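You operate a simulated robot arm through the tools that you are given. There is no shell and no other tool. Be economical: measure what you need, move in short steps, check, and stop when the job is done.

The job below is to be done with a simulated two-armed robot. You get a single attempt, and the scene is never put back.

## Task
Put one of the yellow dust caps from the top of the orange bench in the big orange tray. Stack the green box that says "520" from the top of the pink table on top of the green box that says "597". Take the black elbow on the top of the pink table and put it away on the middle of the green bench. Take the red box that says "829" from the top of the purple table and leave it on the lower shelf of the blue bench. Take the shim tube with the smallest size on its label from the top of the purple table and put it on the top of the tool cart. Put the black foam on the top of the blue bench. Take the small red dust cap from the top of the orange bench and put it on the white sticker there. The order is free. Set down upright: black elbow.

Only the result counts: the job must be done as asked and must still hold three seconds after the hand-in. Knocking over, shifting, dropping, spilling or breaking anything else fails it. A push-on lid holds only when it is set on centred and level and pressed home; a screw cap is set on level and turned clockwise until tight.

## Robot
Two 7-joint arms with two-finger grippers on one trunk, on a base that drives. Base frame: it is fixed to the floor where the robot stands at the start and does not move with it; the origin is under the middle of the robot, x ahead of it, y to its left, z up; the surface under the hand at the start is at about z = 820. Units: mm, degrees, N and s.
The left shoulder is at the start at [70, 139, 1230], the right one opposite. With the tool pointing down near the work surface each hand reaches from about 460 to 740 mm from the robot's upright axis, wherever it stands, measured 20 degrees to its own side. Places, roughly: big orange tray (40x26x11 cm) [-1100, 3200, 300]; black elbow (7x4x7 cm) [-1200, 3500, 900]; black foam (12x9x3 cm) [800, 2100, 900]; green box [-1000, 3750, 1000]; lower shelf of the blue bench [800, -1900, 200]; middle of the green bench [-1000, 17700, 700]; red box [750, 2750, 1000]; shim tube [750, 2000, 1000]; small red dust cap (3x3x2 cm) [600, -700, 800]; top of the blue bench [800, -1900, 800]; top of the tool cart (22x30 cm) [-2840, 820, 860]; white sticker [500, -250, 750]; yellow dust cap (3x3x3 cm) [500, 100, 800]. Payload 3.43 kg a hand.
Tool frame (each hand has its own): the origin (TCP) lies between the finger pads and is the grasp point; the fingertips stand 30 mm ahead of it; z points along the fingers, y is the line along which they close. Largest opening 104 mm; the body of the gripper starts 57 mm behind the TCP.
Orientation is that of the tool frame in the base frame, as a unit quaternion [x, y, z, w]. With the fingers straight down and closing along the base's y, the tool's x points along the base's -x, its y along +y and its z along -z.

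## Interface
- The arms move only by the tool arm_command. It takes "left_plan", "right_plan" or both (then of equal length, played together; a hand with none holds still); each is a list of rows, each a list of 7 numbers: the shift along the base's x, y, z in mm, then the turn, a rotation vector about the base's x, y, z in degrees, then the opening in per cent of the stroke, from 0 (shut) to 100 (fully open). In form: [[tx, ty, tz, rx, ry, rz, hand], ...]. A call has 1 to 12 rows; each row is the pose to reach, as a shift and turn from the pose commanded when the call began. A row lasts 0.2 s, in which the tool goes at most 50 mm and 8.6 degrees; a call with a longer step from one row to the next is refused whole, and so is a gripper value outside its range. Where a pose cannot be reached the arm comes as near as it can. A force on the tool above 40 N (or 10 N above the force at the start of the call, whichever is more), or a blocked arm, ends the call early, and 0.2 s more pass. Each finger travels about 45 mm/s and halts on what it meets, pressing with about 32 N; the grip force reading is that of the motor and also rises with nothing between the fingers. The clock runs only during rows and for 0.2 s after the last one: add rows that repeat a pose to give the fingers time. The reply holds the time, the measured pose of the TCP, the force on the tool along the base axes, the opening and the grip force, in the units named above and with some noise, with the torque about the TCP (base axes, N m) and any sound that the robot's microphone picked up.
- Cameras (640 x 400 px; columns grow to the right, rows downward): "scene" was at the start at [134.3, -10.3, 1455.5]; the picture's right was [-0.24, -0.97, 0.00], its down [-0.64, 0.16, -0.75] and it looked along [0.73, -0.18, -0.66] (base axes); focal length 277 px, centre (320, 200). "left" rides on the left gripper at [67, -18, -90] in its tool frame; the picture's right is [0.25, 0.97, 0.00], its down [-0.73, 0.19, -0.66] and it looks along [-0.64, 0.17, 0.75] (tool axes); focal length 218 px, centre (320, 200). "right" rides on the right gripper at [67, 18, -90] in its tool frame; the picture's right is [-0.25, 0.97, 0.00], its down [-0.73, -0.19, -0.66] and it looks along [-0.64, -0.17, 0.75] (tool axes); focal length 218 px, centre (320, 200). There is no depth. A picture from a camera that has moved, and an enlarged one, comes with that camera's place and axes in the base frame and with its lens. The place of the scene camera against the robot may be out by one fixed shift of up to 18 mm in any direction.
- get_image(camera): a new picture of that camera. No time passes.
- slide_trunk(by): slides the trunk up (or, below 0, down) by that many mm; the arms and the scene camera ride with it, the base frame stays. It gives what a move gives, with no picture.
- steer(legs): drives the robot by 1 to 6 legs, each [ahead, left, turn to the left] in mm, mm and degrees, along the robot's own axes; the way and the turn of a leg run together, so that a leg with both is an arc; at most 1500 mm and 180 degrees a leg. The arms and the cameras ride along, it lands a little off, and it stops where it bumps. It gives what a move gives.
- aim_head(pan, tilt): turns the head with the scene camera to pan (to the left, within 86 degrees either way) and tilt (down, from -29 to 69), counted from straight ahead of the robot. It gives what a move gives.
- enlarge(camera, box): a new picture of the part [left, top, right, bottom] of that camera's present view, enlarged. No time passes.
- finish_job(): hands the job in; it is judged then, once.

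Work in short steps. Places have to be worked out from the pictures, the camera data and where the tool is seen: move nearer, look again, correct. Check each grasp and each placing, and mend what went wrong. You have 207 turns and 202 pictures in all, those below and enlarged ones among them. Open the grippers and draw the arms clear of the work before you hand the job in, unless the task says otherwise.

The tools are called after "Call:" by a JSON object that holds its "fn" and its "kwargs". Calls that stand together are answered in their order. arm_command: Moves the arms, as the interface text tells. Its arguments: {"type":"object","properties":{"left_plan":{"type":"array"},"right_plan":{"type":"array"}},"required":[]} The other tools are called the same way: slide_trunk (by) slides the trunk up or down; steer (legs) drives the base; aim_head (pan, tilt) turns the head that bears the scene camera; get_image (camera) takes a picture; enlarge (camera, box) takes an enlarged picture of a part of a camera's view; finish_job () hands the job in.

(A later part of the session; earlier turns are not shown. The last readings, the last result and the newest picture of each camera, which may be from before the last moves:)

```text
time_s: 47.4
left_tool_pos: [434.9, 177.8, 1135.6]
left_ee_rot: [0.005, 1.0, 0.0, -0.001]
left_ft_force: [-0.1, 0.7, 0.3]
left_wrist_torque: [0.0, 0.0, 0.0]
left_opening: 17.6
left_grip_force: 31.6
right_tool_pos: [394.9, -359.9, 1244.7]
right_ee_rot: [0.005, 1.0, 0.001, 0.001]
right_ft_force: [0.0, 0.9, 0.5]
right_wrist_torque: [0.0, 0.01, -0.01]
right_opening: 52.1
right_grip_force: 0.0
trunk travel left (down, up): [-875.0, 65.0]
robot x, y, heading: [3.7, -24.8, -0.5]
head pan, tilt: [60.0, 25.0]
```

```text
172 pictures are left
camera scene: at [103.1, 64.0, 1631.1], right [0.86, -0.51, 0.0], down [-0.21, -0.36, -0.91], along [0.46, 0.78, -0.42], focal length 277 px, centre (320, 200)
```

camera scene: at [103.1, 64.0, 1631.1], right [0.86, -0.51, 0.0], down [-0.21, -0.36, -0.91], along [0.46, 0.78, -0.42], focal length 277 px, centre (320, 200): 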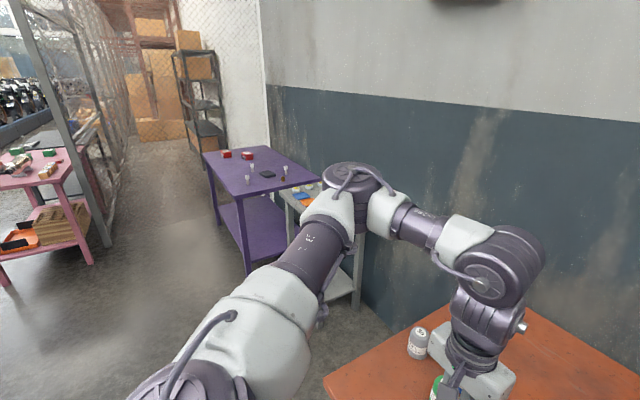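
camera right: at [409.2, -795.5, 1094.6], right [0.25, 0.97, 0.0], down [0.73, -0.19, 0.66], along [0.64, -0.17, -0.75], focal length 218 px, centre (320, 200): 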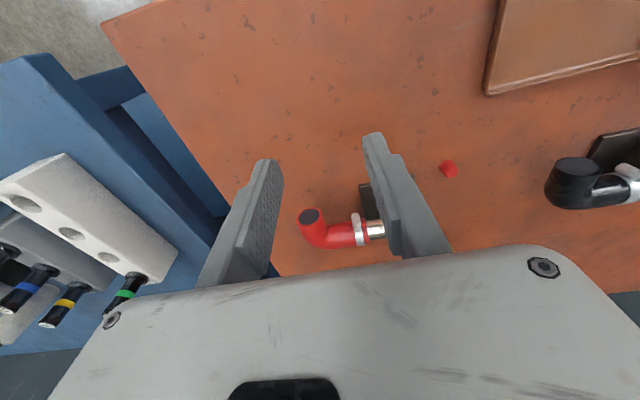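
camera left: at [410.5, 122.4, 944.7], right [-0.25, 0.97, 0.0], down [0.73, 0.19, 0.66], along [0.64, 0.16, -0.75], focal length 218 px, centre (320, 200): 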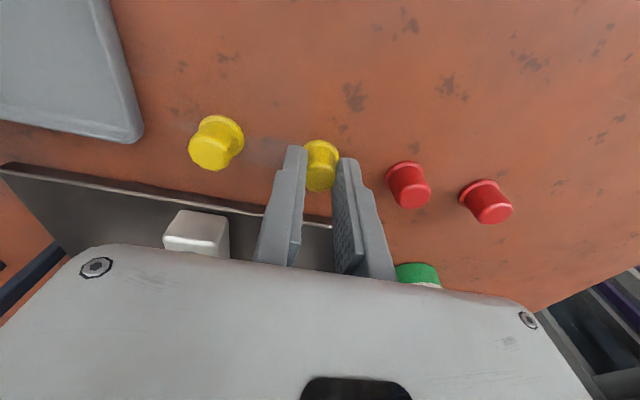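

The corridor is open. I pan further left to see the pink table.

Call:
{"fn": "aim_head", "kwargs": {"pan": 86, "tilt": 15}}

Call:
{"fn": "get_image", "kwargs": {"camera": "scene"}}

Call:
{"fn": "enlarge", "kwargs": {"camera": "scene", "box": [220, 60, 460, 210]}}

```text
time_s: 48.3
left_tool_pos: [434.8, 178.8, 1135.8]
left_ee_rot: [0.004, 1.0, 0.0, 0.0]
left_ft_force: [-0.6, 0.5, 0.2]
left_wrist_torque: [-0.02, 0.01, 0.0]
left_opening: 17.4
left_grip_force: 31.7
right_tool_pos: [394.3, -359.7, 1244.8]
right_ee_rot: [0.005, 1.0, 0.001, 0.001]
right_ft_force: [0.8, -0.4, 0.3]
right_wrist_torque: [0.02, 0.02, 0.01]
right_opening: 51.8
right_grip_force: 0.1
trunk travel left (down, up): [-875.0, 65.0]
robot x, y, heading: [4.0, -26.5, -0.6]
head pan, tilt: [85.9, 15.0]
```

```text
171 pictures are left
camera scene: at [63.7, 77.9, 1647.3], right [1.0, -0.08, 0.0], down [-0.02, -0.26, -0.97], along [0.08, 0.96, -0.26], focal length 277 px, centre (320, 200)
```

scene: 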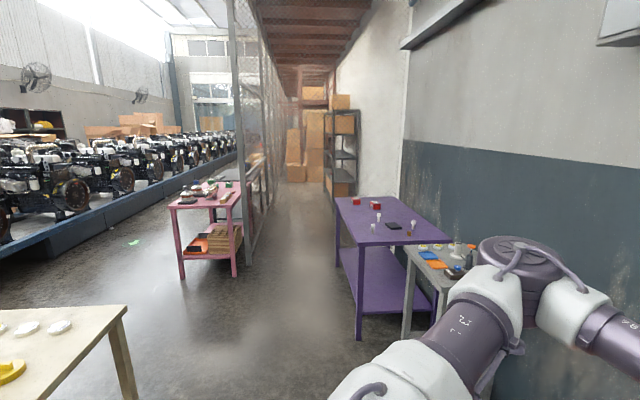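

```text
2.67 times, centred on (340, 135) of scene
camera zoom: at [63.7, 77.9, 1647.3], right [1.0, -0.08, 0.0], down [-0.02, -0.26, -0.97], along [0.08, 0.96, -0.26], focal length 738 px, centre (267, 373)
```

zoom: 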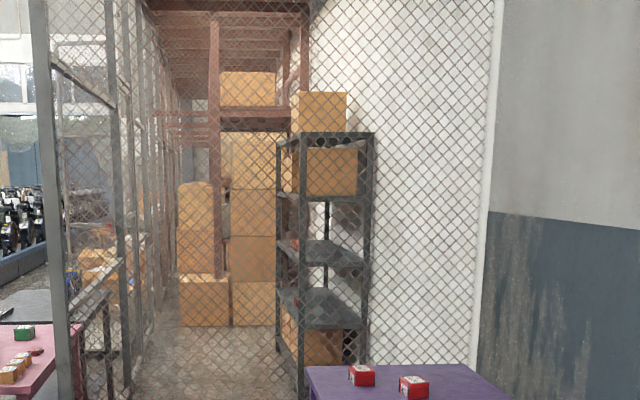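

The pink table stands at about x -1250…-550, y 2800…4100, reachable from its -x side (hall). I drive via y≈2025 and back to x≈-1900.

Call:
{"fn": "steer", "kwargs": {"legs": [[0, 1500, 0], [0, 550, 0], [-1500, 0, 0], [-400, 0, 0]]}}

Call:
{"fn": "aim_head", "kwargs": {"pan": 50, "tilt": 30}}

Call:
{"fn": "get_image", "kwargs": {"camera": "scene"}}

```text
time_s: 67.6
left_tool_pos: [-1481.9, 2187.9, 1135.6]
left_ee_rot: [-0.006, 1.0, 0.0, -0.002]
left_ft_force: [0.8, 0.0, 0.5]
left_wrist_torque: [0.04, 0.02, 0.0]
left_opening: 19.8
left_grip_force: 31.9
right_tool_pos: [-1511.0, 1649.0, 1242.7]
right_ee_rot: [-0.005, 1.0, 0.001, 0.0]
right_ft_force: [0.6, -0.6, 0.3]
right_wrist_torque: [-0.02, 0.0, -0.04]
right_opening: 51.9
right_grip_force: 0.2
trunk travel left (down, up): [-875.0, 65.0]
robot x, y, heading: [-1909.3, 1977.5, 0.7]
head pan, tilt: [85.9, 15.0]
```

```text
time_s: 68.6
left_tool_pos: [-1482.8, 2188.0, 1137.0]
left_ee_rot: [-0.006, 1.0, 0.0, 0.0]
left_ft_force: [0.2, -0.8, -0.5]
left_wrist_torque: [0.0, 0.04, 0.02]
left_opening: 20.0
left_grip_force: 32.0
right_tool_pos: [-1513.5, 1647.3, 1244.7]
right_ee_rot: [-0.005, 1.0, 0.001, 0.001]
right_ft_force: [-0.1, -0.2, -0.5]
right_wrist_torque: [-0.01, 0.01, 0.0]
right_opening: 52.1
right_grip_force: 0.0
trunk travel left (down, up): [-875.0, 65.0]
robot x, y, heading: [-1909.0, 1979.6, 0.7]
head pan, tilt: [50.0, 30.0]
```

```text
169 pictures are left
camera scene: at [-1799.9, 2055.7, 1623.1], right [0.77, -0.63, 0.0], down [-0.32, -0.39, -0.87], along [0.55, 0.67, -0.5], focal length 277 px, centre (320, 200)
```

scene: 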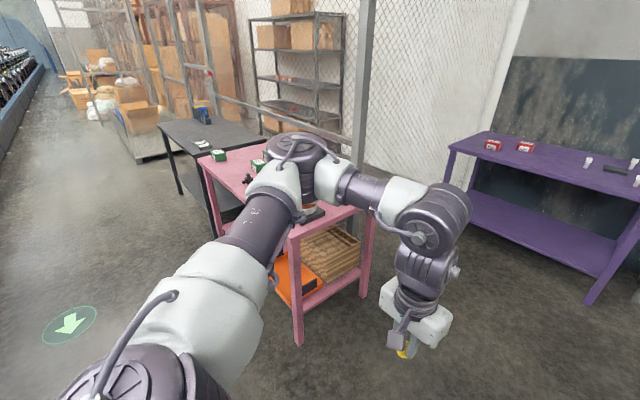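

Cap still in hand. Pink's left edge is x≈-1245 (y 2940–4117). I drive up to y≈2950 and look at tray.

Call:
{"fn": "steer", "kwargs": {"legs": [[0, 970, 0]]}}

Call:
{"fn": "aim_head", "kwargs": {"pan": 15, "tilt": 45}}

Call:
{"fn": "get_image", "kwargs": {"camera": "scene"}}

Call:
{"fn": "get_image", "kwargs": {"camera": "left"}}

```text
time_s: 73.7
left_tool_pos: [-1491.1, 3151.3, 1137.6]
left_ee_rot: [-0.003, 1.0, 0.0, 0.0]
left_ft_force: [0.5, 0.1, -0.6]
left_wrist_torque: [-0.02, -0.04, -0.02]
left_opening: 19.8
left_grip_force: 32.4
right_tool_pos: [-1522.9, 2612.4, 1244.6]
right_ee_rot: [-0.003, 1.0, 0.001, 0.001]
right_ft_force: [-0.5, -0.4, 0.7]
right_wrist_torque: [-0.01, 0.02, -0.01]
right_opening: 51.8
right_grip_force: 0.0
trunk travel left (down, up): [-875.0, 65.0]
robot x, y, heading: [-1918.1, 2941.5, 0.0]
head pan, tilt: [50.0, 30.0]
```

```text
time_s: 74.7
left_tool_pos: [-1489.6, 3153.5, 1136.8]
left_ee_rot: [-0.004, 1.0, 0.0, 0.0]
left_ft_force: [0.1, -0.3, -0.3]
left_wrist_torque: [-0.02, -0.02, 0.01]
left_opening: 19.6
left_grip_force: 32.3
right_tool_pos: [-1522.2, 2613.1, 1243.8]
right_ee_rot: [-0.002, 1.0, 0.002, 0.001]
right_ft_force: [-1.3, 1.0, -0.7]
right_wrist_torque: [-0.01, 0.01, -0.03]
right_opening: 51.9
right_grip_force: 0.1
trunk travel left (down, up): [-875.0, 65.0]
robot x, y, heading: [-1920.5, 2942.6, 0.5]
head pan, tilt: [15.0, 45.0]
```

```text
168 pictures are left
camera scene: at [-1787.5, 2973.9, 1600.5], right [0.27, -0.96, 0.0], down [-0.68, -0.19, -0.71], along [0.68, 0.19, -0.71], focal length 277 px, centre (320, 200)
```

scene: 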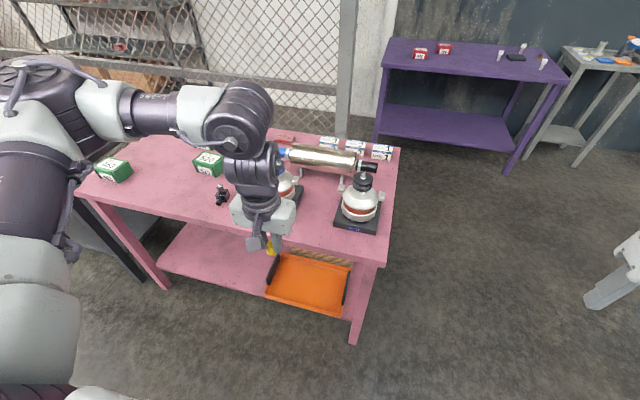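

```text
167 pictures are left
camera left: at [-1557.0, 3135.1, 1226.3], right [-0.26, 0.97, 0.0], down [0.73, 0.2, 0.66], along [0.63, 0.17, -0.75], focal length 218 px, centre (320, 200)
```

left: 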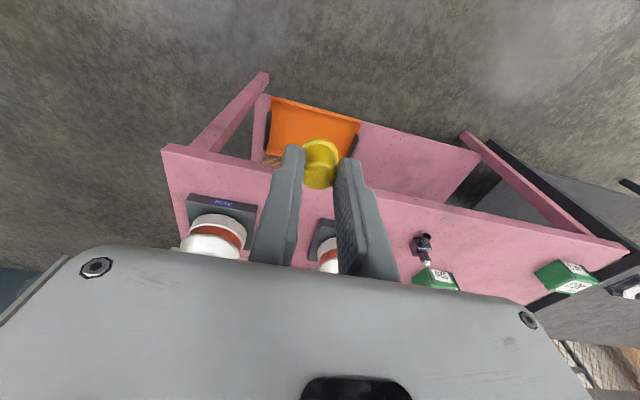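

Great view: the tray's near rim is at x≈-1250, y≈3000–3400 on the lower shelf, under the tabletop. I'll lower the trunk and reach in with the tool tilted 45° forward. First the trunk goes down.

Call:
{"fn": "slide_trunk", "kwargs": {"by": -600}}

Call:
{"fn": "arm_command", "kwargs": {"left_plan": [[0, 10, 0, 0, -8, 0, 0], [0, 20, 0, 0, -16, 0, 0], [0, 30, 0, 0, -24, 0, 0], [0, 40, 0, 0, -32, 0, 0], [0, 45, 0, 0, -40, 0, 0], [0, 45, 0, 0, -45, 0, 0], [0, 45, 0, 0, -45, 0, 0]]}}

Call:
{"fn": "get_image", "kwargs": {"camera": "left"}}

Call:
{"fn": "get_image", "kwargs": {"camera": "scene"}}

```text
refused: -600 is not a number from -400 to 400
```

```text
time_s: 76.3
left_tool_pos: [-1467.5, 3197.6, 1126.6]
left_ee_rot: [-0.003, 0.924, -0.002, 0.383]
left_ft_force: [0.0, 0.1, -0.2]
left_wrist_torque: [0.0, -0.01, 0.03]
left_opening: 19.6
left_grip_force: 31.7
left hand out of reach, approached as far as the arm can: row 1, 2, 3, 4, 5, 6, 7
right_tool_pos: [-1524.1, 2611.2, 1243.4]
right_ee_rot: [-0.003, 1.0, 0.001, 0.001]
right_ft_force: [0.3, 0.3, 0.5]
right_wrist_torque: [0.02, 0.0, 0.0]
right_opening: 52.2
right_grip_force: 0.0
trunk travel left (down, up): [-875.0, 65.0]
robot x, y, heading: [-1916.2, 2943.0, 0.3]
head pan, tilt: [15.0, 45.0]
```

```text
166 pictures are left
camera left: at [-1577.9, 3180.1, 1143.5], right [-0.18, 0.97, -0.18], down [0.05, 0.2, 0.98], along [0.98, 0.17, -0.08], focal length 218 px, centre (320, 200)
```

left: 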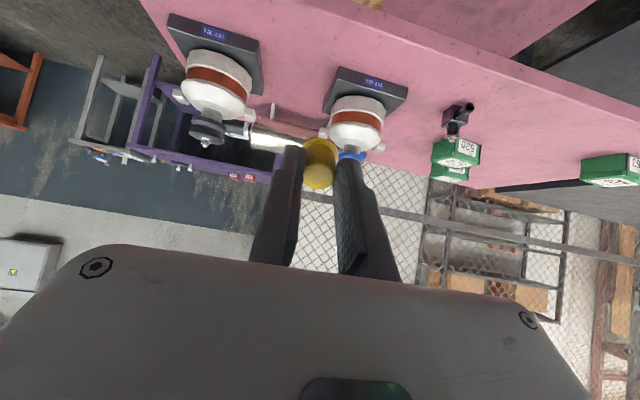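

```text
165 pictures are left
camera scene: at [-1787.8, 2971.6, 1600.6], right [0.27, -0.96, 0.0], down [-0.68, -0.19, -0.71], along [0.68, 0.19, -0.71], focal length 277 px, centre (320, 200)
```

scene: 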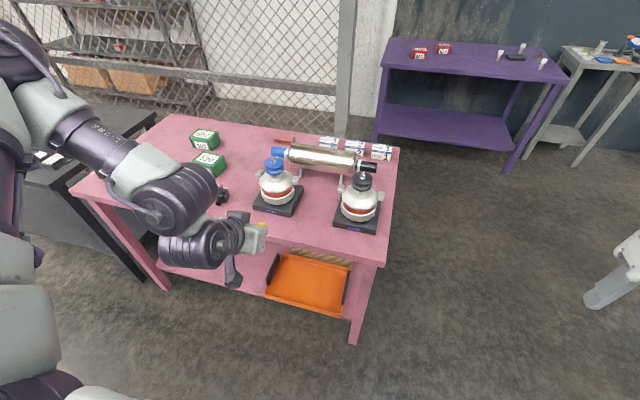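

Tilt works. Now I lower the trunk in two steps.

Call:
{"fn": "slide_trunk", "kwargs": {"by": -400}}

Call:
{"fn": "slide_trunk", "kwargs": {"by": -230}}

Call:
{"fn": "get_image", "kwargs": {"camera": "left"}}

Call:
{"fn": "get_image", "kwargs": {"camera": "scene"}}

```text
time_s: 80.1
left_tool_pos: [-1467.9, 3199.6, 726.9]
left_ee_rot: [-0.003, 0.924, -0.001, 0.383]
left_ft_force: [0.4, 0.7, 0.3]
left_wrist_torque: [0.0, 0.02, 0.0]
left_opening: 20.0
left_grip_force: 32.2
right_tool_pos: [-1523.3, 2613.0, 844.9]
right_ee_rot: [-0.003, 1.0, 0.001, 0.001]
right_ft_force: [0.2, -0.1, 0.5]
right_wrist_torque: [0.01, 0.04, 0.02]
right_opening: 52.0
right_grip_force: 0.1
trunk travel left (down, up): [-475.0, 465.0]
robot x, y, heading: [-1920.3, 2942.9, 0.2]
head pan, tilt: [15.0, 45.0]
```

```text
time_s: 82.5
left_tool_pos: [-1467.8, 3198.7, 497.1]
left_ee_rot: [-0.003, 0.924, -0.002, 0.383]
left_ft_force: [0.3, -1.0, 0.4]
left_wrist_torque: [0.0, 0.01, 0.01]
left_opening: 19.7
left_grip_force: 31.7
right_tool_pos: [-1524.1, 2613.1, 614.2]
right_ee_rot: [-0.003, 1.0, 0.001, 0.001]
right_ft_force: [-1.1, 0.2, 0.2]
right_wrist_torque: [-0.03, 0.0, -0.04]
right_opening: 52.0
right_grip_force: 0.0
trunk travel left (down, up): [-245.0, 695.0]
robot x, y, heading: [-1919.0, 2946.4, 0.5]
head pan, tilt: [15.0, 45.0]
```

```text
164 pictures are left
camera left: at [-1577.9, 3181.6, 513.1], right [-0.18, 0.97, -0.18], down [0.05, 0.2, 0.98], along [0.98, 0.17, -0.08], focal length 218 px, centre (320, 200)
```

left: 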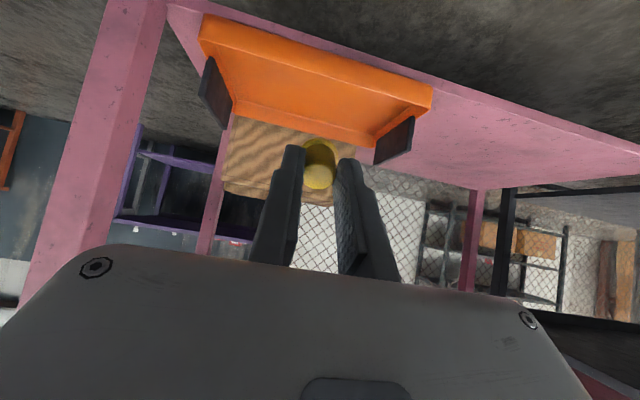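

```text
163 pictures are left
camera scene: at [-1787.7, 2973.8, 970.5], right [0.27, -0.96, 0.0], down [-0.68, -0.19, -0.71], along [0.68, 0.19, -0.71], focal length 277 px, centre (320, 200)
```

scene: 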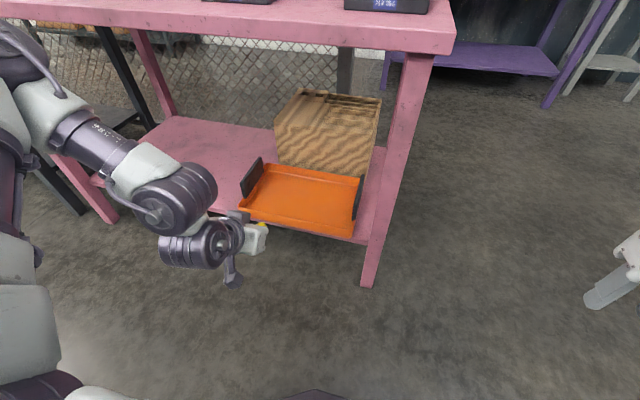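

The tray's near rim is ≈[-1255,3193,295]. I drive 180 ahead first so the reach is comfortable, then look.

Call:
{"fn": "steer", "kwargs": {"legs": [[180, 0, 0]]}}

Call:
{"fn": "get_image", "kwargs": {"camera": "left"}}

Call:
{"fn": "get_image", "kwargs": {"camera": "scene"}}

```text
time_s: 84.0
left_tool_pos: [-1282.9, 3199.4, 496.9]
left_ee_rot: [-0.003, 0.924, -0.001, 0.382]
left_ft_force: [0.6, -0.3, -0.7]
left_wrist_torque: [0.0, 0.0, 0.02]
left_opening: 19.9
left_grip_force: 32.4
right_tool_pos: [-1338.9, 2615.5, 613.8]
right_ee_rot: [-0.003, 1.0, 0.001, 0.001]
right_ft_force: [0.1, -0.2, 0.1]
right_wrist_torque: [-0.02, 0.01, -0.01]
right_opening: 51.7
right_grip_force: 0.0
trunk travel left (down, up): [-245.0, 695.0]
robot x, y, heading: [-1735.3, 2944.0, 0.5]
head pan, tilt: [15.0, 45.0]
```

```text
162 pictures are left
camera left: at [-1393.7, 3182.7, 512.8], right [-0.18, 0.97, -0.18], down [0.05, 0.2, 0.98], along [0.98, 0.17, -0.09], focal length 218 px, centre (320, 200)
```

left: 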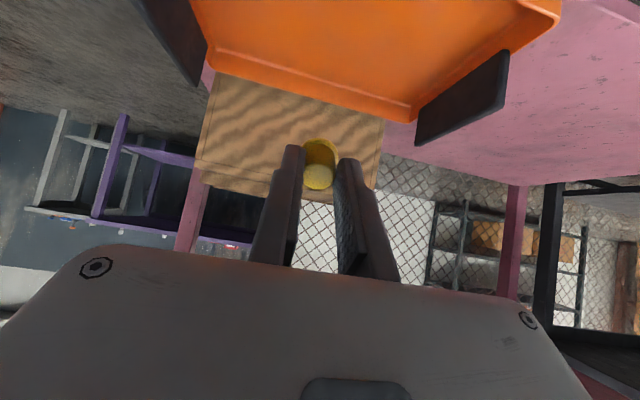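

```text
161 pictures are left
camera scene: at [-1603.2, 2974.9, 970.4], right [0.26, -0.96, 0.0], down [-0.68, -0.19, -0.71], along [0.68, 0.19, -0.71], focal length 277 px, centre (320, 200)
```

scene: 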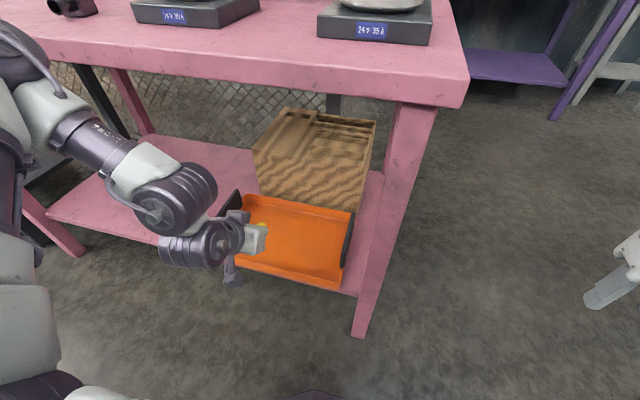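

Tray spans y≈3020–3410, rim z≈280. I move the cap to about [-1150,3205,305] over it.

Call:
{"fn": "arm_command", "kwargs": {"left_plan": [[30, 0, -25, 0, 0, 0, 0], [60, 3, -55, 0, 0, 0, 0], [85, 5, -90, 0, 0, 0, 0], [105, 5, -125, 0, 0, 0, 0], [118, 5, -155, 0, 0, 0, 0], [118, 5, -172, 0, 0, 0, 0], [118, 5, -172, 0, 0, 0, 0]]}}

Call:
{"fn": "get_image", "kwargs": {"camera": "left"}}

Call:
{"fn": "get_image", "kwargs": {"camera": "scene"}}

```text
time_s: 85.6
left_tool_pos: [-1164.8, 3206.3, 326.3]
left_ee_rot: [-0.002, 0.924, -0.003, 0.383]
left_ft_force: [0.1, 0.8, -0.3]
left_wrist_torque: [0.0, 0.0, 0.02]
left_opening: 20.0
left_grip_force: 32.2
right_tool_pos: [-1339.7, 2613.1, 614.0]
right_ee_rot: [-0.003, 1.0, 0.0, 0.001]
right_ft_force: [0.0, 0.3, -0.1]
right_wrist_torque: [-0.01, 0.02, -0.03]
right_opening: 51.8
right_grip_force: 0.0
trunk travel left (down, up): [-245.0, 695.0]
robot x, y, heading: [-1736.1, 2946.3, 0.4]
head pan, tilt: [15.0, 45.0]
```

```text
160 pictures are left
camera left: at [-1275.6, 3188.4, 341.8], right [-0.18, 0.97, -0.18], down [0.05, 0.2, 0.98], along [0.98, 0.17, -0.08], focal length 218 px, centre (320, 200)
```

left: 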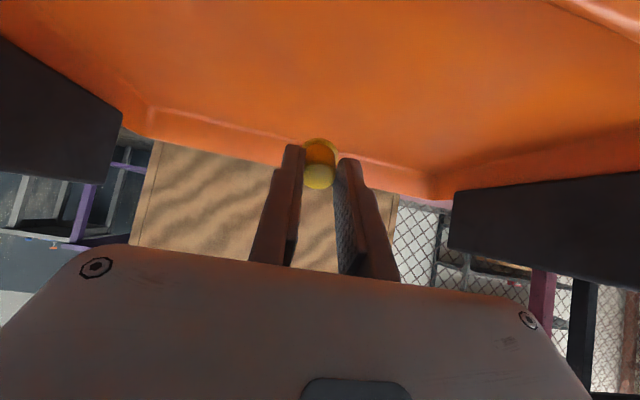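

```text
159 pictures are left
camera scene: at [-1603.9, 2975.0, 970.5], right [0.27, -0.96, 0.0], down [-0.68, -0.19, -0.71], along [0.68, 0.19, -0.71], focal length 277 px, centre (320, 200)
```

scene: 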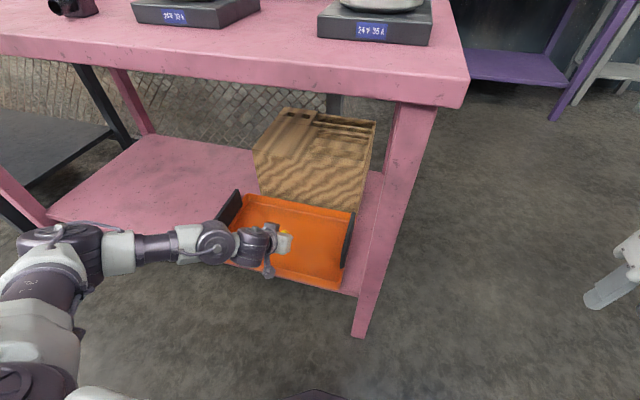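

The cap is over the tray interior; I lower 20 mm, release, and back up.

Call:
{"fn": "arm_command", "kwargs": {"left_plan": [[0, 0, -10, 0, 0, 0, 0], [0, 0, -20, 0, 0, 0, 0], [0, 0, -20, 0, 0, 0, 20], [0, 0, -20, 0, 0, 0, 40], [0, 0, -20, 0, 0, 0, 50], [0, 0, -20, 0, 0, 0, 50], [-20, 0, 0, 0, 0, 0, 50], [-40, 0, 30, 0, 0, 0, 50], [-65, 0, 60, 0, 0, 0, 50]]}}

Call:
{"fn": "get_image", "kwargs": {"camera": "left"}}

Call:
{"fn": "get_image", "kwargs": {"camera": "scene"}}

```text
time_s: 87.6
left_tool_pos: [-1231.5, 3204.1, 384.5]
left_ee_rot: [-0.003, 0.924, -0.001, 0.383]
left_ft_force: [0.0, 0.1, -0.4]
left_wrist_torque: [-0.03, 0.0, 0.01]
left_opening: 51.9
left_grip_force: 0.1
right_tool_pos: [-1338.6, 2613.9, 613.1]
right_ee_rot: [-0.003, 1.0, 0.001, 0.001]
right_ft_force: [-0.5, 0.0, -0.7]
right_wrist_torque: [-0.02, 0.0, -0.02]
right_opening: 51.9
right_grip_force: 0.1
trunk travel left (down, up): [-245.0, 695.0]
robot x, y, heading: [-1734.8, 2943.8, 0.5]
head pan, tilt: [15.0, 45.0]
```

```text
158 pictures are left
camera left: at [-1341.1, 3187.2, 400.4], right [-0.18, 0.97, -0.18], down [0.05, 0.2, 0.98], along [0.98, 0.17, -0.08], focal length 218 px, centre (320, 200)
```

left: 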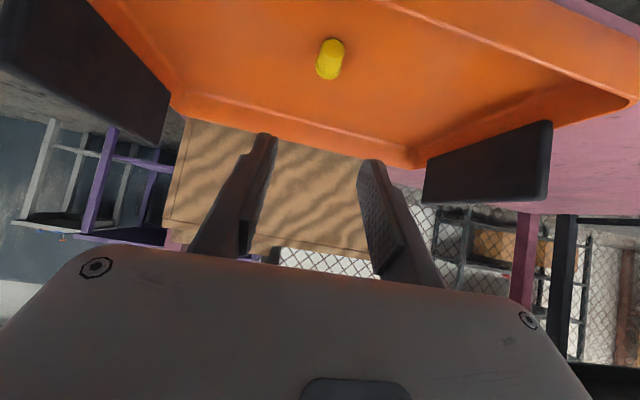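

```text
157 pictures are left
camera scene: at [-1604.0, 2974.8, 970.5], right [0.26, -0.96, 0.0], down [-0.68, -0.19, -0.71], along [0.68, 0.19, -0.71], focal length 277 px, centre (320, 200)
```

scene: 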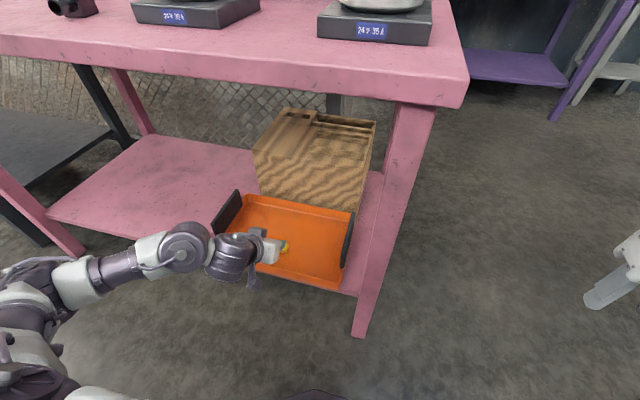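

Cap is in the tray. I back off, raise the trunk and straighten the tool.

Call:
{"fn": "steer", "kwargs": {"legs": [[-250, 0, 0]]}}

Call:
{"fn": "slide_trunk", "kwargs": {"by": 400}}

Call:
{"fn": "slide_trunk", "kwargs": {"by": 180}}

Call:
{"fn": "arm_command", "kwargs": {"left_plan": [[0, 0, 40, 0, 8, 0, 60], [0, 0, 80, 0, 16, 0, 70], [0, 0, 120, 0, 24, 0, 80], [0, 0, 160, 0, 32, 0, 90], [0, 0, 190, 0, 40, 0, 90], [0, 0, 190, 0, 45, 0, 90], [0, 0, 190, 0, 45, 0, 90]]}}

Call:
{"fn": "get_image", "kwargs": {"camera": "left"}}

Call:
{"fn": "get_image", "kwargs": {"camera": "scene"}}

```text
time_s: 89.5
left_tool_pos: [-1482.1, 3202.4, 383.5]
left_ee_rot: [-0.001, 0.924, -0.003, 0.382]
left_ft_force: [-0.8, -0.7, 0.4]
left_wrist_torque: [0.0, 0.0, 0.03]
left_opening: 52.1
left_grip_force: 0.1
right_tool_pos: [-1591.6, 2612.7, 614.9]
right_ee_rot: [-0.002, 1.0, 0.002, 0.001]
right_ft_force: [-0.2, -0.1, -0.6]
right_wrist_torque: [-0.02, -0.04, -0.02]
right_opening: 52.0
right_grip_force: 0.0
trunk travel left (down, up): [-245.0, 695.0]
robot x, y, heading: [-1987.6, 2940.3, 0.4]
head pan, tilt: [15.0, 45.0]
```

```text
time_s: 93.3
left_tool_pos: [-1482.3, 3201.1, 783.6]
left_ee_rot: [-0.001, 0.924, -0.002, 0.383]
left_ft_force: [-0.1, 0.1, 0.0]
left_wrist_torque: [-0.01, 0.01, 0.02]
left_opening: 52.0
left_grip_force: 0.0
right_tool_pos: [-1590.9, 2612.7, 1013.8]
right_ee_rot: [-0.001, 1.0, 0.001, 0.002]
right_ft_force: [0.3, -0.1, 0.3]
right_wrist_torque: [0.03, 0.01, 0.0]
right_opening: 52.1
right_grip_force: 0.1
trunk travel left (down, up): [-645.0, 295.0]
robot x, y, heading: [-1984.6, 2941.9, 0.3]
head pan, tilt: [15.0, 45.0]
```

```text
time_s: 95.3
left_tool_pos: [-1480.9, 3202.5, 963.1]
left_ee_rot: [-0.002, 0.924, -0.003, 0.383]
left_ft_force: [0.8, -0.9, -0.6]
left_wrist_torque: [-0.07, -0.04, 0.01]
left_opening: 52.2
left_grip_force: 0.1
right_tool_pos: [-1590.3, 2613.3, 1194.9]
right_ee_rot: [-0.002, 1.0, 0.001, 0.001]
right_ft_force: [-0.2, -0.3, -0.4]
right_wrist_torque: [0.01, 0.04, 0.03]
right_opening: 52.0
right_grip_force: 0.1
trunk travel left (down, up): [-825.0, 115.0]
robot x, y, heading: [-1986.3, 2945.5, 0.3]
head pan, tilt: [15.0, 45.0]
```

```text
time_s: 96.9
left_tool_pos: [-1481.5, 3202.8, 1153.2]
left_ee_rot: [-0.002, 1.0, -0.001, 0.0]
left_ft_force: [0.1, -0.2, -0.5]
left_wrist_torque: [-0.01, 0.02, 0.02]
left_opening: 93.6
left_grip_force: 0.1
right_tool_pos: [-1591.7, 2612.9, 1194.7]
right_ee_rot: [-0.001, 1.0, 0.001, 0.0]
right_ft_force: [-0.7, 0.3, 0.2]
right_wrist_torque: [-0.03, 0.03, 0.03]
right_opening: 52.0
right_grip_force: 0.0
trunk travel left (down, up): [-825.0, 115.0]
robot x, y, heading: [-1987.8, 2940.1, 0.2]
head pan, tilt: [15.0, 45.0]
```

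```text
156 pictures are left
camera left: at [-1547.5, 3185.3, 1243.1], right [-0.26, 0.97, 0.0], down [0.73, 0.2, 0.66], along [0.63, 0.17, -0.75], focal length 218 px, centre (320, 200)
```

left: 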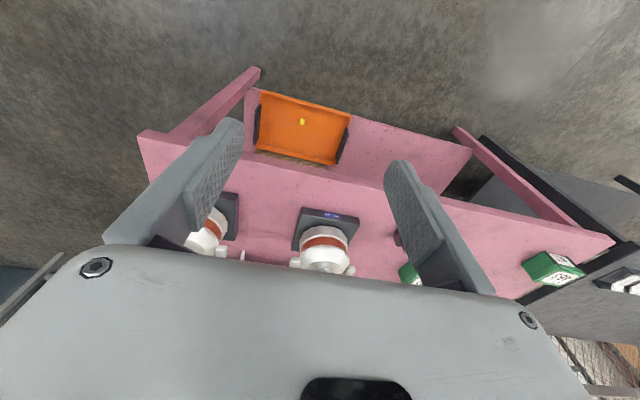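

```text
155 pictures are left
camera scene: at [-1855.2, 2973.8, 1550.5], right [0.26, -0.96, 0.0], down [-0.68, -0.19, -0.71], along [0.68, 0.19, -0.71], focal length 277 px, centre (320, 200)
```

scene: 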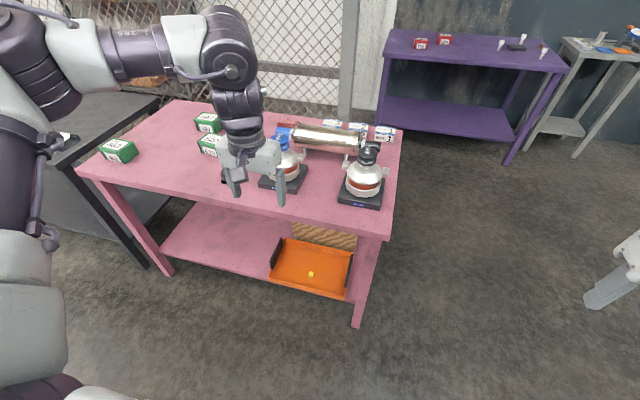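

The yellow cap shows in the tray. Now I drive left 450 along the pink table to see the green boxes and the elbow.

Call:
{"fn": "steer", "kwargs": {"legs": [[0, 450, 0]]}}

Call:
{"fn": "aim_head", "kwargs": {"pan": 0, "tilt": 42}}

Call:
{"fn": "get_image", "kwargs": {"camera": "scene"}}

Call:
{"fn": "enlarge", "kwargs": {"camera": "scene", "box": [170, 70, 390, 207]}}

Call:
{"fn": "get_image", "kwargs": {"camera": "left"}}

```text
time_s: 99.6
left_tool_pos: [-1480.3, 3645.0, 1152.7]
left_ee_rot: [0.001, 1.0, -0.001, 0.0]
left_ft_force: [-0.2, -0.9, 0.0]
left_wrist_torque: [0.0, -0.01, -0.01]
left_opening: 93.6
left_grip_force: 0.0
right_tool_pos: [-1594.9, 3056.7, 1192.2]
right_ee_rot: [0.002, 1.0, 0.002, 0.001]
right_ft_force: [-1.3, 0.7, -0.3]
right_wrist_torque: [0.04, -0.05, 0.02]
right_opening: 51.8
right_grip_force: 0.1
trunk travel left (down, up): [-825.0, 115.0]
robot x, y, heading: [-1988.3, 3390.9, -0.1]
head pan, tilt: [15.0, 45.0]
```

```text
time_s: 100.4
left_tool_pos: [-1478.9, 3647.9, 1153.6]
left_ee_rot: [0.002, 1.0, -0.001, 0.001]
left_ft_force: [0.6, 0.5, 0.4]
left_wrist_torque: [-0.01, 0.03, -0.02]
left_opening: 93.7
left_grip_force: 0.0
right_tool_pos: [-1594.8, 3059.1, 1194.3]
right_ee_rot: [0.002, 1.0, -0.001, 0.0]
right_ft_force: [0.3, 0.6, -0.2]
right_wrist_torque: [0.0, -0.02, 0.0]
right_opening: 51.8
right_grip_force: 0.0
trunk travel left (down, up): [-825.0, 115.0]
robot x, y, heading: [-1986.2, 3389.9, -0.3]
head pan, tilt: [0.0, 42.0]
```

```text
154 pictures are left
camera scene: at [-1850.3, 3400.8, 1554.8], right [0.0, -1.0, 0.0], down [-0.67, 0.0, -0.74], along [0.74, 0.0, -0.67], focal length 277 px, centre (320, 200)
```

scene: 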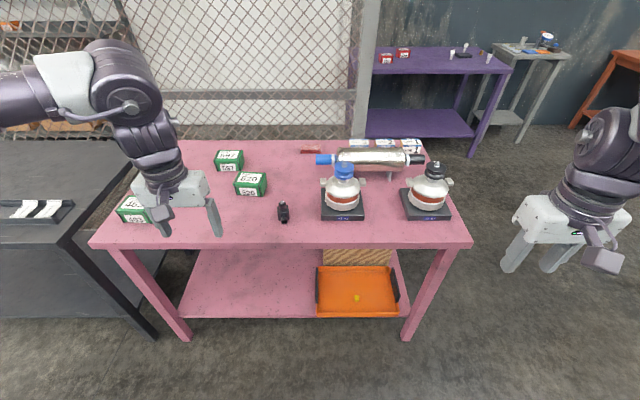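

```text
2.91 times, centred on (280, 138) of scene
camera zoom: at [-1850.3, 3400.8, 1554.8], right [0.0, -1.0, 0.0], down [-0.67, 0.0, -0.74], along [0.74, 0.0, -0.67], focal length 805 px, centre (436, 379)
```

zoom: 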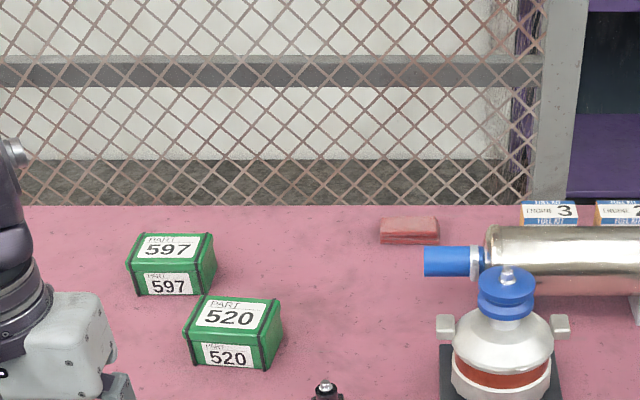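

```text
152 pictures are left
camera left: at [-1545.7, 3630.4, 1242.9], right [-0.25, 0.97, 0.0], down [0.73, 0.19, 0.66], along [0.64, 0.16, -0.75], focal length 218 px, centre (320, 200)
```

left: 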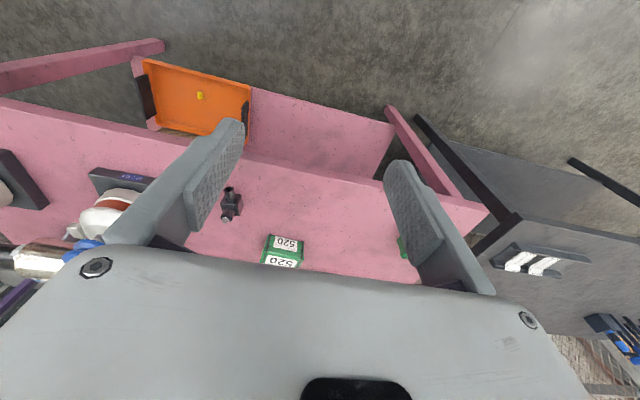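

520's top centre is ≈[-1065,3654,942], 597's ≈[-912,3767,942]. I drive in to x≈-1630, y≈3560 with the hands high.

Call:
{"fn": "steer", "kwargs": {"legs": [[0, 165, 0], [350, 0, 0]]}}

Call:
{"fn": "get_image", "kwargs": {"camera": "left"}}

Call:
{"fn": "get_image", "kwargs": {"camera": "scene"}}

```text
time_s: 103.7
left_tool_pos: [-1133.2, 3812.1, 1154.3]
left_ee_rot: [0.003, 1.0, -0.001, 0.0]
left_ft_force: [0.4, -0.4, 0.7]
left_wrist_torque: [-0.01, -0.05, -0.03]
left_opening: 93.4
left_grip_force: 0.1
right_tool_pos: [-1249.0, 3222.5, 1194.2]
right_ee_rot: [0.003, 1.0, 0.001, 0.002]
right_ft_force: [-1.6, -0.6, -0.4]
right_wrist_torque: [-0.01, -0.01, -0.01]
right_opening: 51.9
right_grip_force: 0.1
trunk travel left (down, up): [-825.0, 115.0]
robot x, y, heading: [-1638.2, 3561.3, -0.2]
head pan, tilt: [0.0, 42.0]
```

```text
151 pictures are left
camera left: at [-1200.1, 3795.3, 1243.9], right [-0.25, 0.97, 0.0], down [0.73, 0.19, 0.66], along [0.64, 0.16, -0.75], focal length 218 px, centre (320, 200)
```

left: 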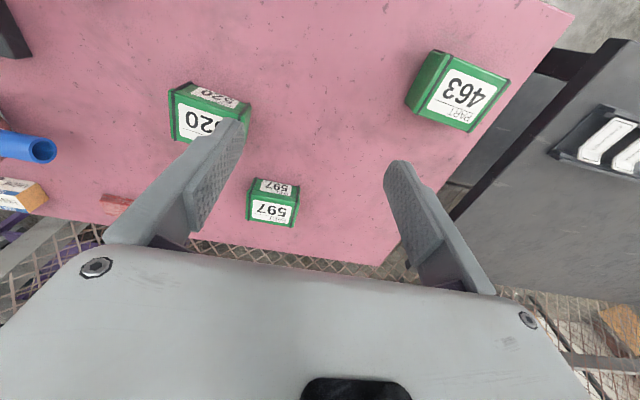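

```text
150 pictures are left
camera scene: at [-1505.3, 3565.6, 1555.1], right [0.0, -1.0, 0.0], down [-0.67, 0.0, -0.74], along [0.74, 0.0, -0.67], focal length 277 px, centre (320, 200)
```

scene: 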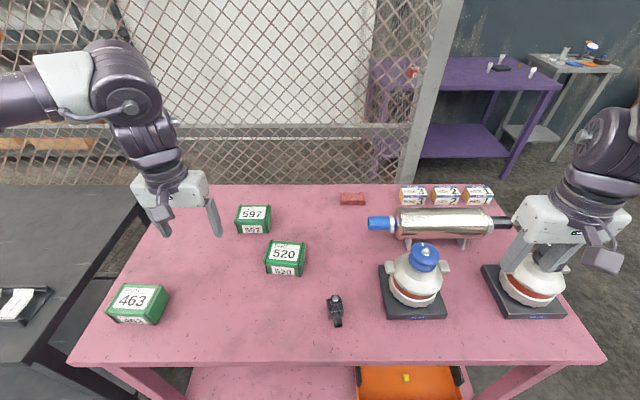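

Boxes look ≈100 wide (y) × 70 deep (x), so I grip along x. I turn the left tool -90° about vertical while moving over the 520 box.

Call:
{"fn": "arm_command", "kwargs": {"left_plan": [[5, -14, 0, 0, 0, -8, 93], [10, -28, 0, 0, 0, -16, 93], [20, -42, 0, 0, 0, -24, 93], [30, -56, 0, 0, 0, -32, 93], [40, -70, 0, 0, 0, -40, 93], [50, -84, 0, 0, 0, -48, 93], [60, -98, 0, 0, 0, -56, 93], [70, -112, 0, 0, 0, -64, 93], [80, -126, 0, 0, 0, -72, 93], [88, -140, -10, 0, 0, -80, 93], [88, -150, -20, 0, 0, -88, 93], [88, -154, -20, 0, 0, -90, 93]]}}

Call:
{"fn": "get_image", "kwargs": {"camera": "left"}}

Call:
{"fn": "get_image", "kwargs": {"camera": "scene"}}

```text
time_s: 106.3
left_tool_pos: [-1043.6, 3658.5, 1133.8]
left_ee_rot: [0.709, 0.706, -0.001, -0.001]
left_ft_force: [-0.3, -0.2, 0.4]
left_wrist_torque: [-0.02, 0.03, 0.02]
left_opening: 96.5
left_grip_force: 0.1
right_tool_pos: [-1247.4, 3222.7, 1193.5]
right_ee_rot: [0.003, 1.0, 0.001, 0.001]
right_ft_force: [-0.6, -0.2, -0.7]
right_wrist_torque: [-0.02, 0.02, 0.02]
right_opening: 52.0
right_grip_force: 0.1
trunk travel left (down, up): [-825.0, 115.0]
robot x, y, heading: [-1636.7, 3554.0, -0.0]
head pan, tilt: [0.0, 42.0]
```

```text
149 pictures are left
camera left: at [-1060.4, 3725.5, 1222.2], right [0.97, 0.25, 0.0], down [0.19, -0.73, 0.66], along [0.16, -0.64, -0.75], focal length 218 px, centre (320, 200)
```

left: 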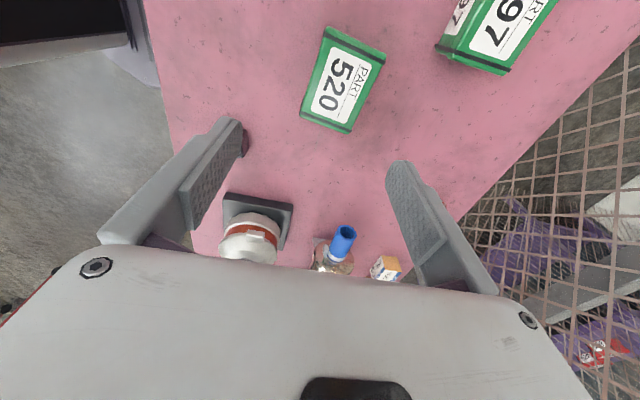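

```text
148 pictures are left
camera scene: at [-1503.0, 3565.7, 1554.8], right [0.0, -1.0, 0.0], down [-0.67, 0.0, -0.74], along [0.74, 0.0, -0.67], focal length 277 px, centre (320, 200)
```

scene: 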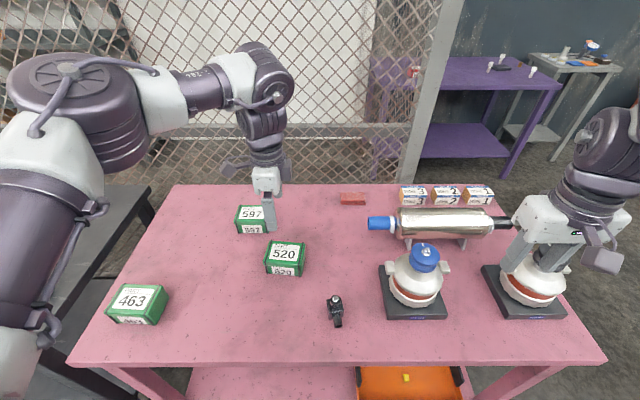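

520 at ≈[-1022,3663], about 66×85 with ~-6° yaw. I align and hover lower at z≈1000.

Call:
{"fn": "arm_command", "kwargs": {"left_plan": [[7, 2, -30, 0, 0, -3, 93], [14, 4, -60, 0, 0, -6, 93], [21, 5, -95, 0, 0, -6, 93], [21, 5, -125, 0, 0, -6, 93], [21, 5, -125, 0, 0, -6, 93]]}}

Call:
{"fn": "get_image", "kwargs": {"camera": "left"}}

Call:
{"fn": "enlarge", "kwargs": {"camera": "scene", "box": [210, 170, 350, 300]}}

```text
time_s: 107.5
left_tool_pos: [-1020.7, 3662.0, 1008.3]
left_ee_rot: [0.744, 0.668, 0.0, 0.0]
left_ft_force: [-0.9, 0.1, -0.2]
left_wrist_torque: [0.0, 0.02, 0.01]
left_opening: 96.8
left_grip_force: 0.0
right_tool_pos: [-1247.6, 3222.4, 1194.2]
right_ee_rot: [0.003, 1.0, 0.001, 0.0]
right_ft_force: [0.1, -0.1, 0.0]
right_wrist_torque: [0.03, 0.0, -0.02]
right_opening: 52.0
right_grip_force: 0.1
trunk travel left (down, up): [-825.0, 115.0]
robot x, y, heading: [-1638.0, 3556.5, -0.6]
head pan, tilt: [0.0, 42.0]
```

```text
147 pictures are left
camera left: at [-1030.3, 3731.0, 1096.7], right [0.99, 0.15, 0.0], down [0.11, -0.75, 0.66], along [0.09, -0.65, -0.75], focal length 218 px, centre (320, 200)
```

left: 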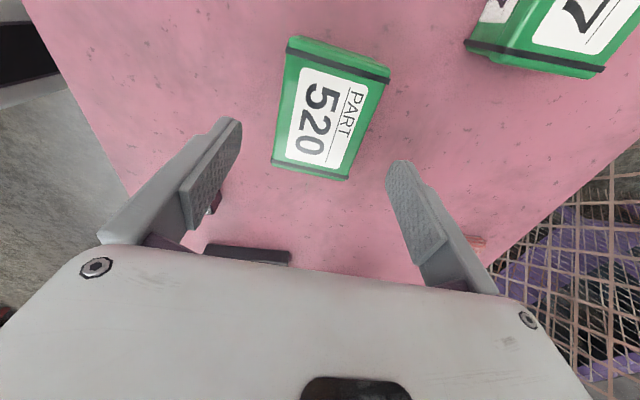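

```text
3.08 times, centred on (280, 235) of scene
camera zoom: at [-1502.9, 3565.8, 1554.8], right [0.0, -1.0, 0.0], down [-0.67, 0.0, -0.74], along [0.74, 0.0, -0.67], focal length 852 px, centre (443, 92)
```

zoom: 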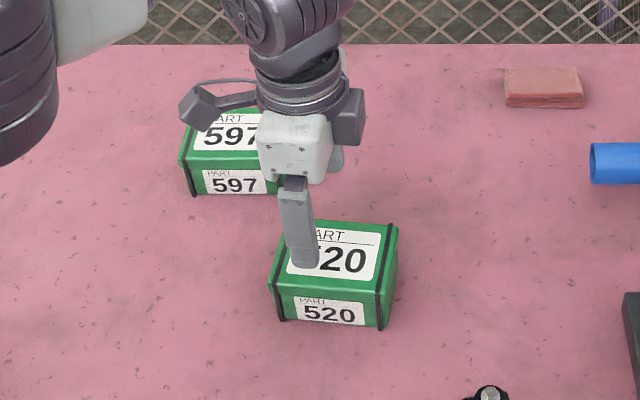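

Cross-checking several views, the boxes' tops are at z≈905: 520 centre ≈[-1017,3655], ~81×100, yaw -7°; 597 ≈[-851,3771]. I open fully, shift slightly and descend to just above the box.

Call:
{"fn": "arm_command", "kwargs": {"left_plan": [[3, -3, 0, 0, 0, -1, 100], [3, -6, -20, 0, 0, -1, 100], [3, -6, -45, 0, 0, -1, 100], [3, -6, -60, 0, 0, -1, 100], [3, -6, -60, 0, 0, -1, 100]]}}

Call:
{"fn": "get_image", "kwargs": {"camera": "left"}}

Call:
{"fn": "enlarge", "kwargs": {"camera": "scene", "box": [210, 170, 350, 300]}}

```text
time_s: 108.7
left_tool_pos: [-1019.4, 3656.7, 947.0]
left_ee_rot: [0.75, 0.662, -0.001, -0.001]
left_ft_force: [-0.2, -0.2, 0.2]
left_wrist_torque: [0.0, -0.01, 0.01]
left_opening: 104.0
left_grip_force: 0.0
right_tool_pos: [-1246.0, 3223.4, 1195.2]
right_ee_rot: [0.003, 1.0, 0.001, 0.001]
right_ft_force: [-0.8, -0.4, 0.1]
right_wrist_torque: [-0.01, -0.02, -0.01]
right_opening: 51.9
right_grip_force: 0.1
trunk travel left (down, up): [-825.0, 115.0]
robot x, y, heading: [-1640.5, 3555.4, -0.3]
head pan, tilt: [0.0, 42.0]
```

```text
145 pictures are left
camera left: at [-1027.5, 3725.3, 1038.0], right [0.99, 0.13, 0.0], down [0.1, -0.75, 0.66], along [0.08, -0.65, -0.75], focal length 218 px, centre (320, 200)
```

left: 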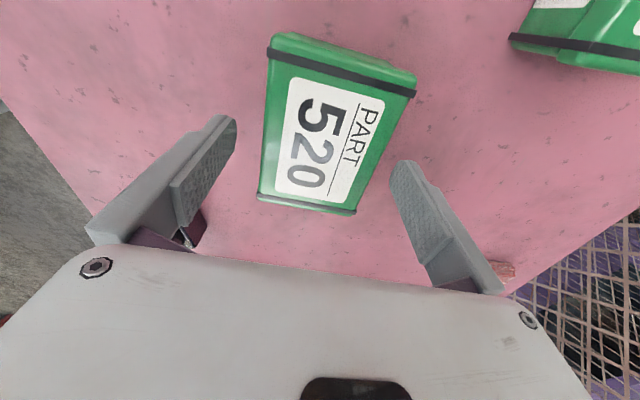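

```text
3.08 times, centred on (280, 235) of scene
camera zoom: at [-1502.7, 3565.7, 1554.8], right [0.0, -1.0, 0.0], down [-0.67, 0.0, -0.74], along [0.74, 0.0, -0.67], focal length 852 px, centre (443, 92)
```

zoom: 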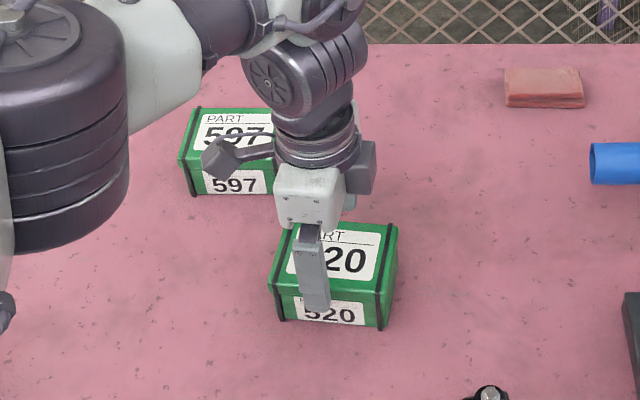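

Box centred at [-1017,3651], fingers straddle it with margin. I go down to TCP z≈888 and close.

Call:
{"fn": "arm_command", "kwargs": {"left_plan": [[2, -3, -20, 0, 0, 0, 100], [2, -5, -40, 0, 0, 0, 100], [2, -5, -58, 0, 0, 0, 100], [2, -5, -58, 0, 0, 0, 90], [2, -5, -58, 0, 0, 0, 80], [2, -5, -58, 0, 0, 0, 70], [2, -5, -58, 0, 0, 0, 65], [2, -5, -58, 0, 0, 0, 65]]}}

Call:
{"fn": "get_image", "kwargs": {"camera": "left"}}

```text
time_s: 110.5
left_tool_pos: [-1017.0, 3651.7, 890.4]
left_ee_rot: [0.75, 0.661, -0.001, -0.002]
left_ft_force: [0.0, 0.9, 0.1]
left_wrist_torque: [-0.12, -0.06, 0.0]
left_opening: 79.8
left_grip_force: 33.0
right_tool_pos: [-1245.9, 3223.9, 1194.0]
right_ee_rot: [0.002, 1.0, 0.001, 0.0]
right_ft_force: [0.2, 0.7, 0.2]
right_wrist_torque: [-0.04, 0.0, 0.04]
right_opening: 52.1
right_grip_force: 0.0
trunk travel left (down, up): [-825.0, 115.0]
robot x, y, heading: [-1636.0, 3558.1, -0.3]
head pan, tilt: [0.0, 42.0]
```

```text
143 pictures are left
camera left: at [-1025.7, 3721.0, 980.0], right [0.99, 0.13, 0.0], down [0.1, -0.75, 0.66], along [0.08, -0.65, -0.75], focal length 218 px, centre (320, 200)
```

left: 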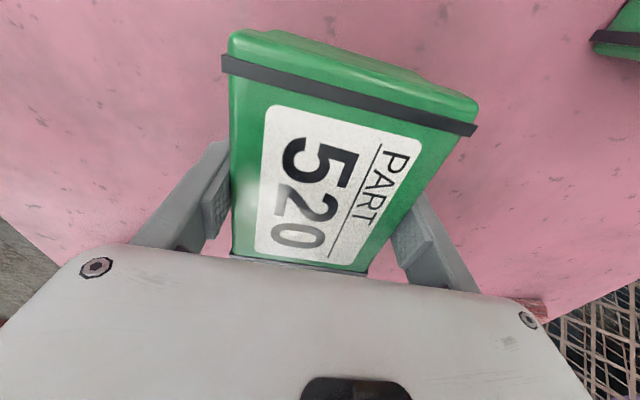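

Gripped at 79.8 mm (box width). I lift, and tilt the head down to see how much floor space there is to move closer.

Call:
{"fn": "arm_command", "kwargs": {"left_plan": [[0, 0, 30, 0, 0, 0, 65], [0, 0, 70, 0, 0, 0, 65], [0, 0, 110, 0, 0, 0, 65], [0, 0, 150, 0, 0, 0, 65], [0, 0, 150, 0, 0, 0, 65]]}}

Call:
{"fn": "aim_head", "kwargs": {"pan": 0, "tilt": 69}}

Call:
{"fn": "get_image", "kwargs": {"camera": "scene"}}

```text
time_s: 111.7
left_tool_pos: [-1017.8, 3651.3, 1038.6]
left_ee_rot: [0.75, 0.661, -0.002, -0.001]
left_ft_force: [-0.1, 0.1, -4.7]
left_wrist_torque: [-0.03, 0.01, -0.02]
left_opening: 79.9
left_grip_force: 31.7
right_tool_pos: [-1245.3, 3223.4, 1193.5]
right_ee_rot: [0.002, 1.0, 0.001, 0.001]
right_ft_force: [-0.5, -0.4, -0.1]
right_wrist_torque: [-0.01, -0.02, -0.01]
right_opening: 52.2
right_grip_force: 0.0
trunk travel left (down, up): [-825.0, 115.0]
robot x, y, heading: [-1635.8, 3557.9, -0.2]
head pan, tilt: [0.0, 42.0]
```

```text
time_s: 112.6
left_tool_pos: [-1017.3, 3652.1, 1037.9]
left_ee_rot: [0.75, 0.661, -0.001, -0.001]
left_ft_force: [0.3, -0.4, -4.2]
left_wrist_torque: [-0.03, 0.01, 0.0]
left_opening: 79.6
left_grip_force: 31.9
right_tool_pos: [-1246.3, 3224.0, 1194.5]
right_ee_rot: [0.003, 1.0, 0.001, 0.0]
right_ft_force: [0.7, -0.1, 0.5]
right_wrist_torque: [0.01, -0.04, 0.0]
right_opening: 52.1
right_grip_force: 0.2
trunk travel left (down, up): [-825.0, 115.0]
robot x, y, heading: [-1637.1, 3555.7, -0.0]
head pan, tilt: [0.0, 68.8]
```

```text
142 pictures are left
camera scene: at [-1529.4, 3565.9, 1521.6], right [0.0, -1.0, 0.0], down [-0.93, 0.0, -0.36], along [0.36, 0.0, -0.93], focal length 277 px, centre (320, 200)
```

scene: 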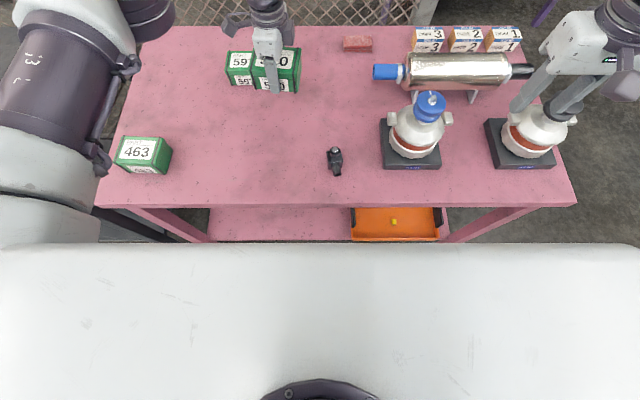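

I try a cautious 60 mm forward move and see whether it goes through freely.

Call:
{"fn": "steer", "kwargs": {"legs": [[60, 40, 0]]}}

```text
time_s: 113.6
left_tool_pos: [-964.1, 3685.4, 1042.1]
left_ee_rot: [0.751, 0.661, 0.002, 0.0]
left_ft_force: [-1.8, -1.2, -4.7]
left_wrist_torque: [0.05, -0.02, -0.01]
left_opening: 79.9
left_grip_force: 32.5
right_tool_pos: [-1194.0, 3258.3, 1194.7]
right_ee_rot: [0.003, 1.0, 0.002, 0.003]
right_ft_force: [-0.5, -0.4, -0.2]
right_wrist_torque: [0.05, -0.04, 0.03]
right_opening: 52.1
right_grip_force: 0.0
trunk travel left (down, up): [-825.0, 115.0]
robot x, y, heading: [-1578.8, 3593.1, -0.6]
head pan, tilt: [0.0, 68.8]
```

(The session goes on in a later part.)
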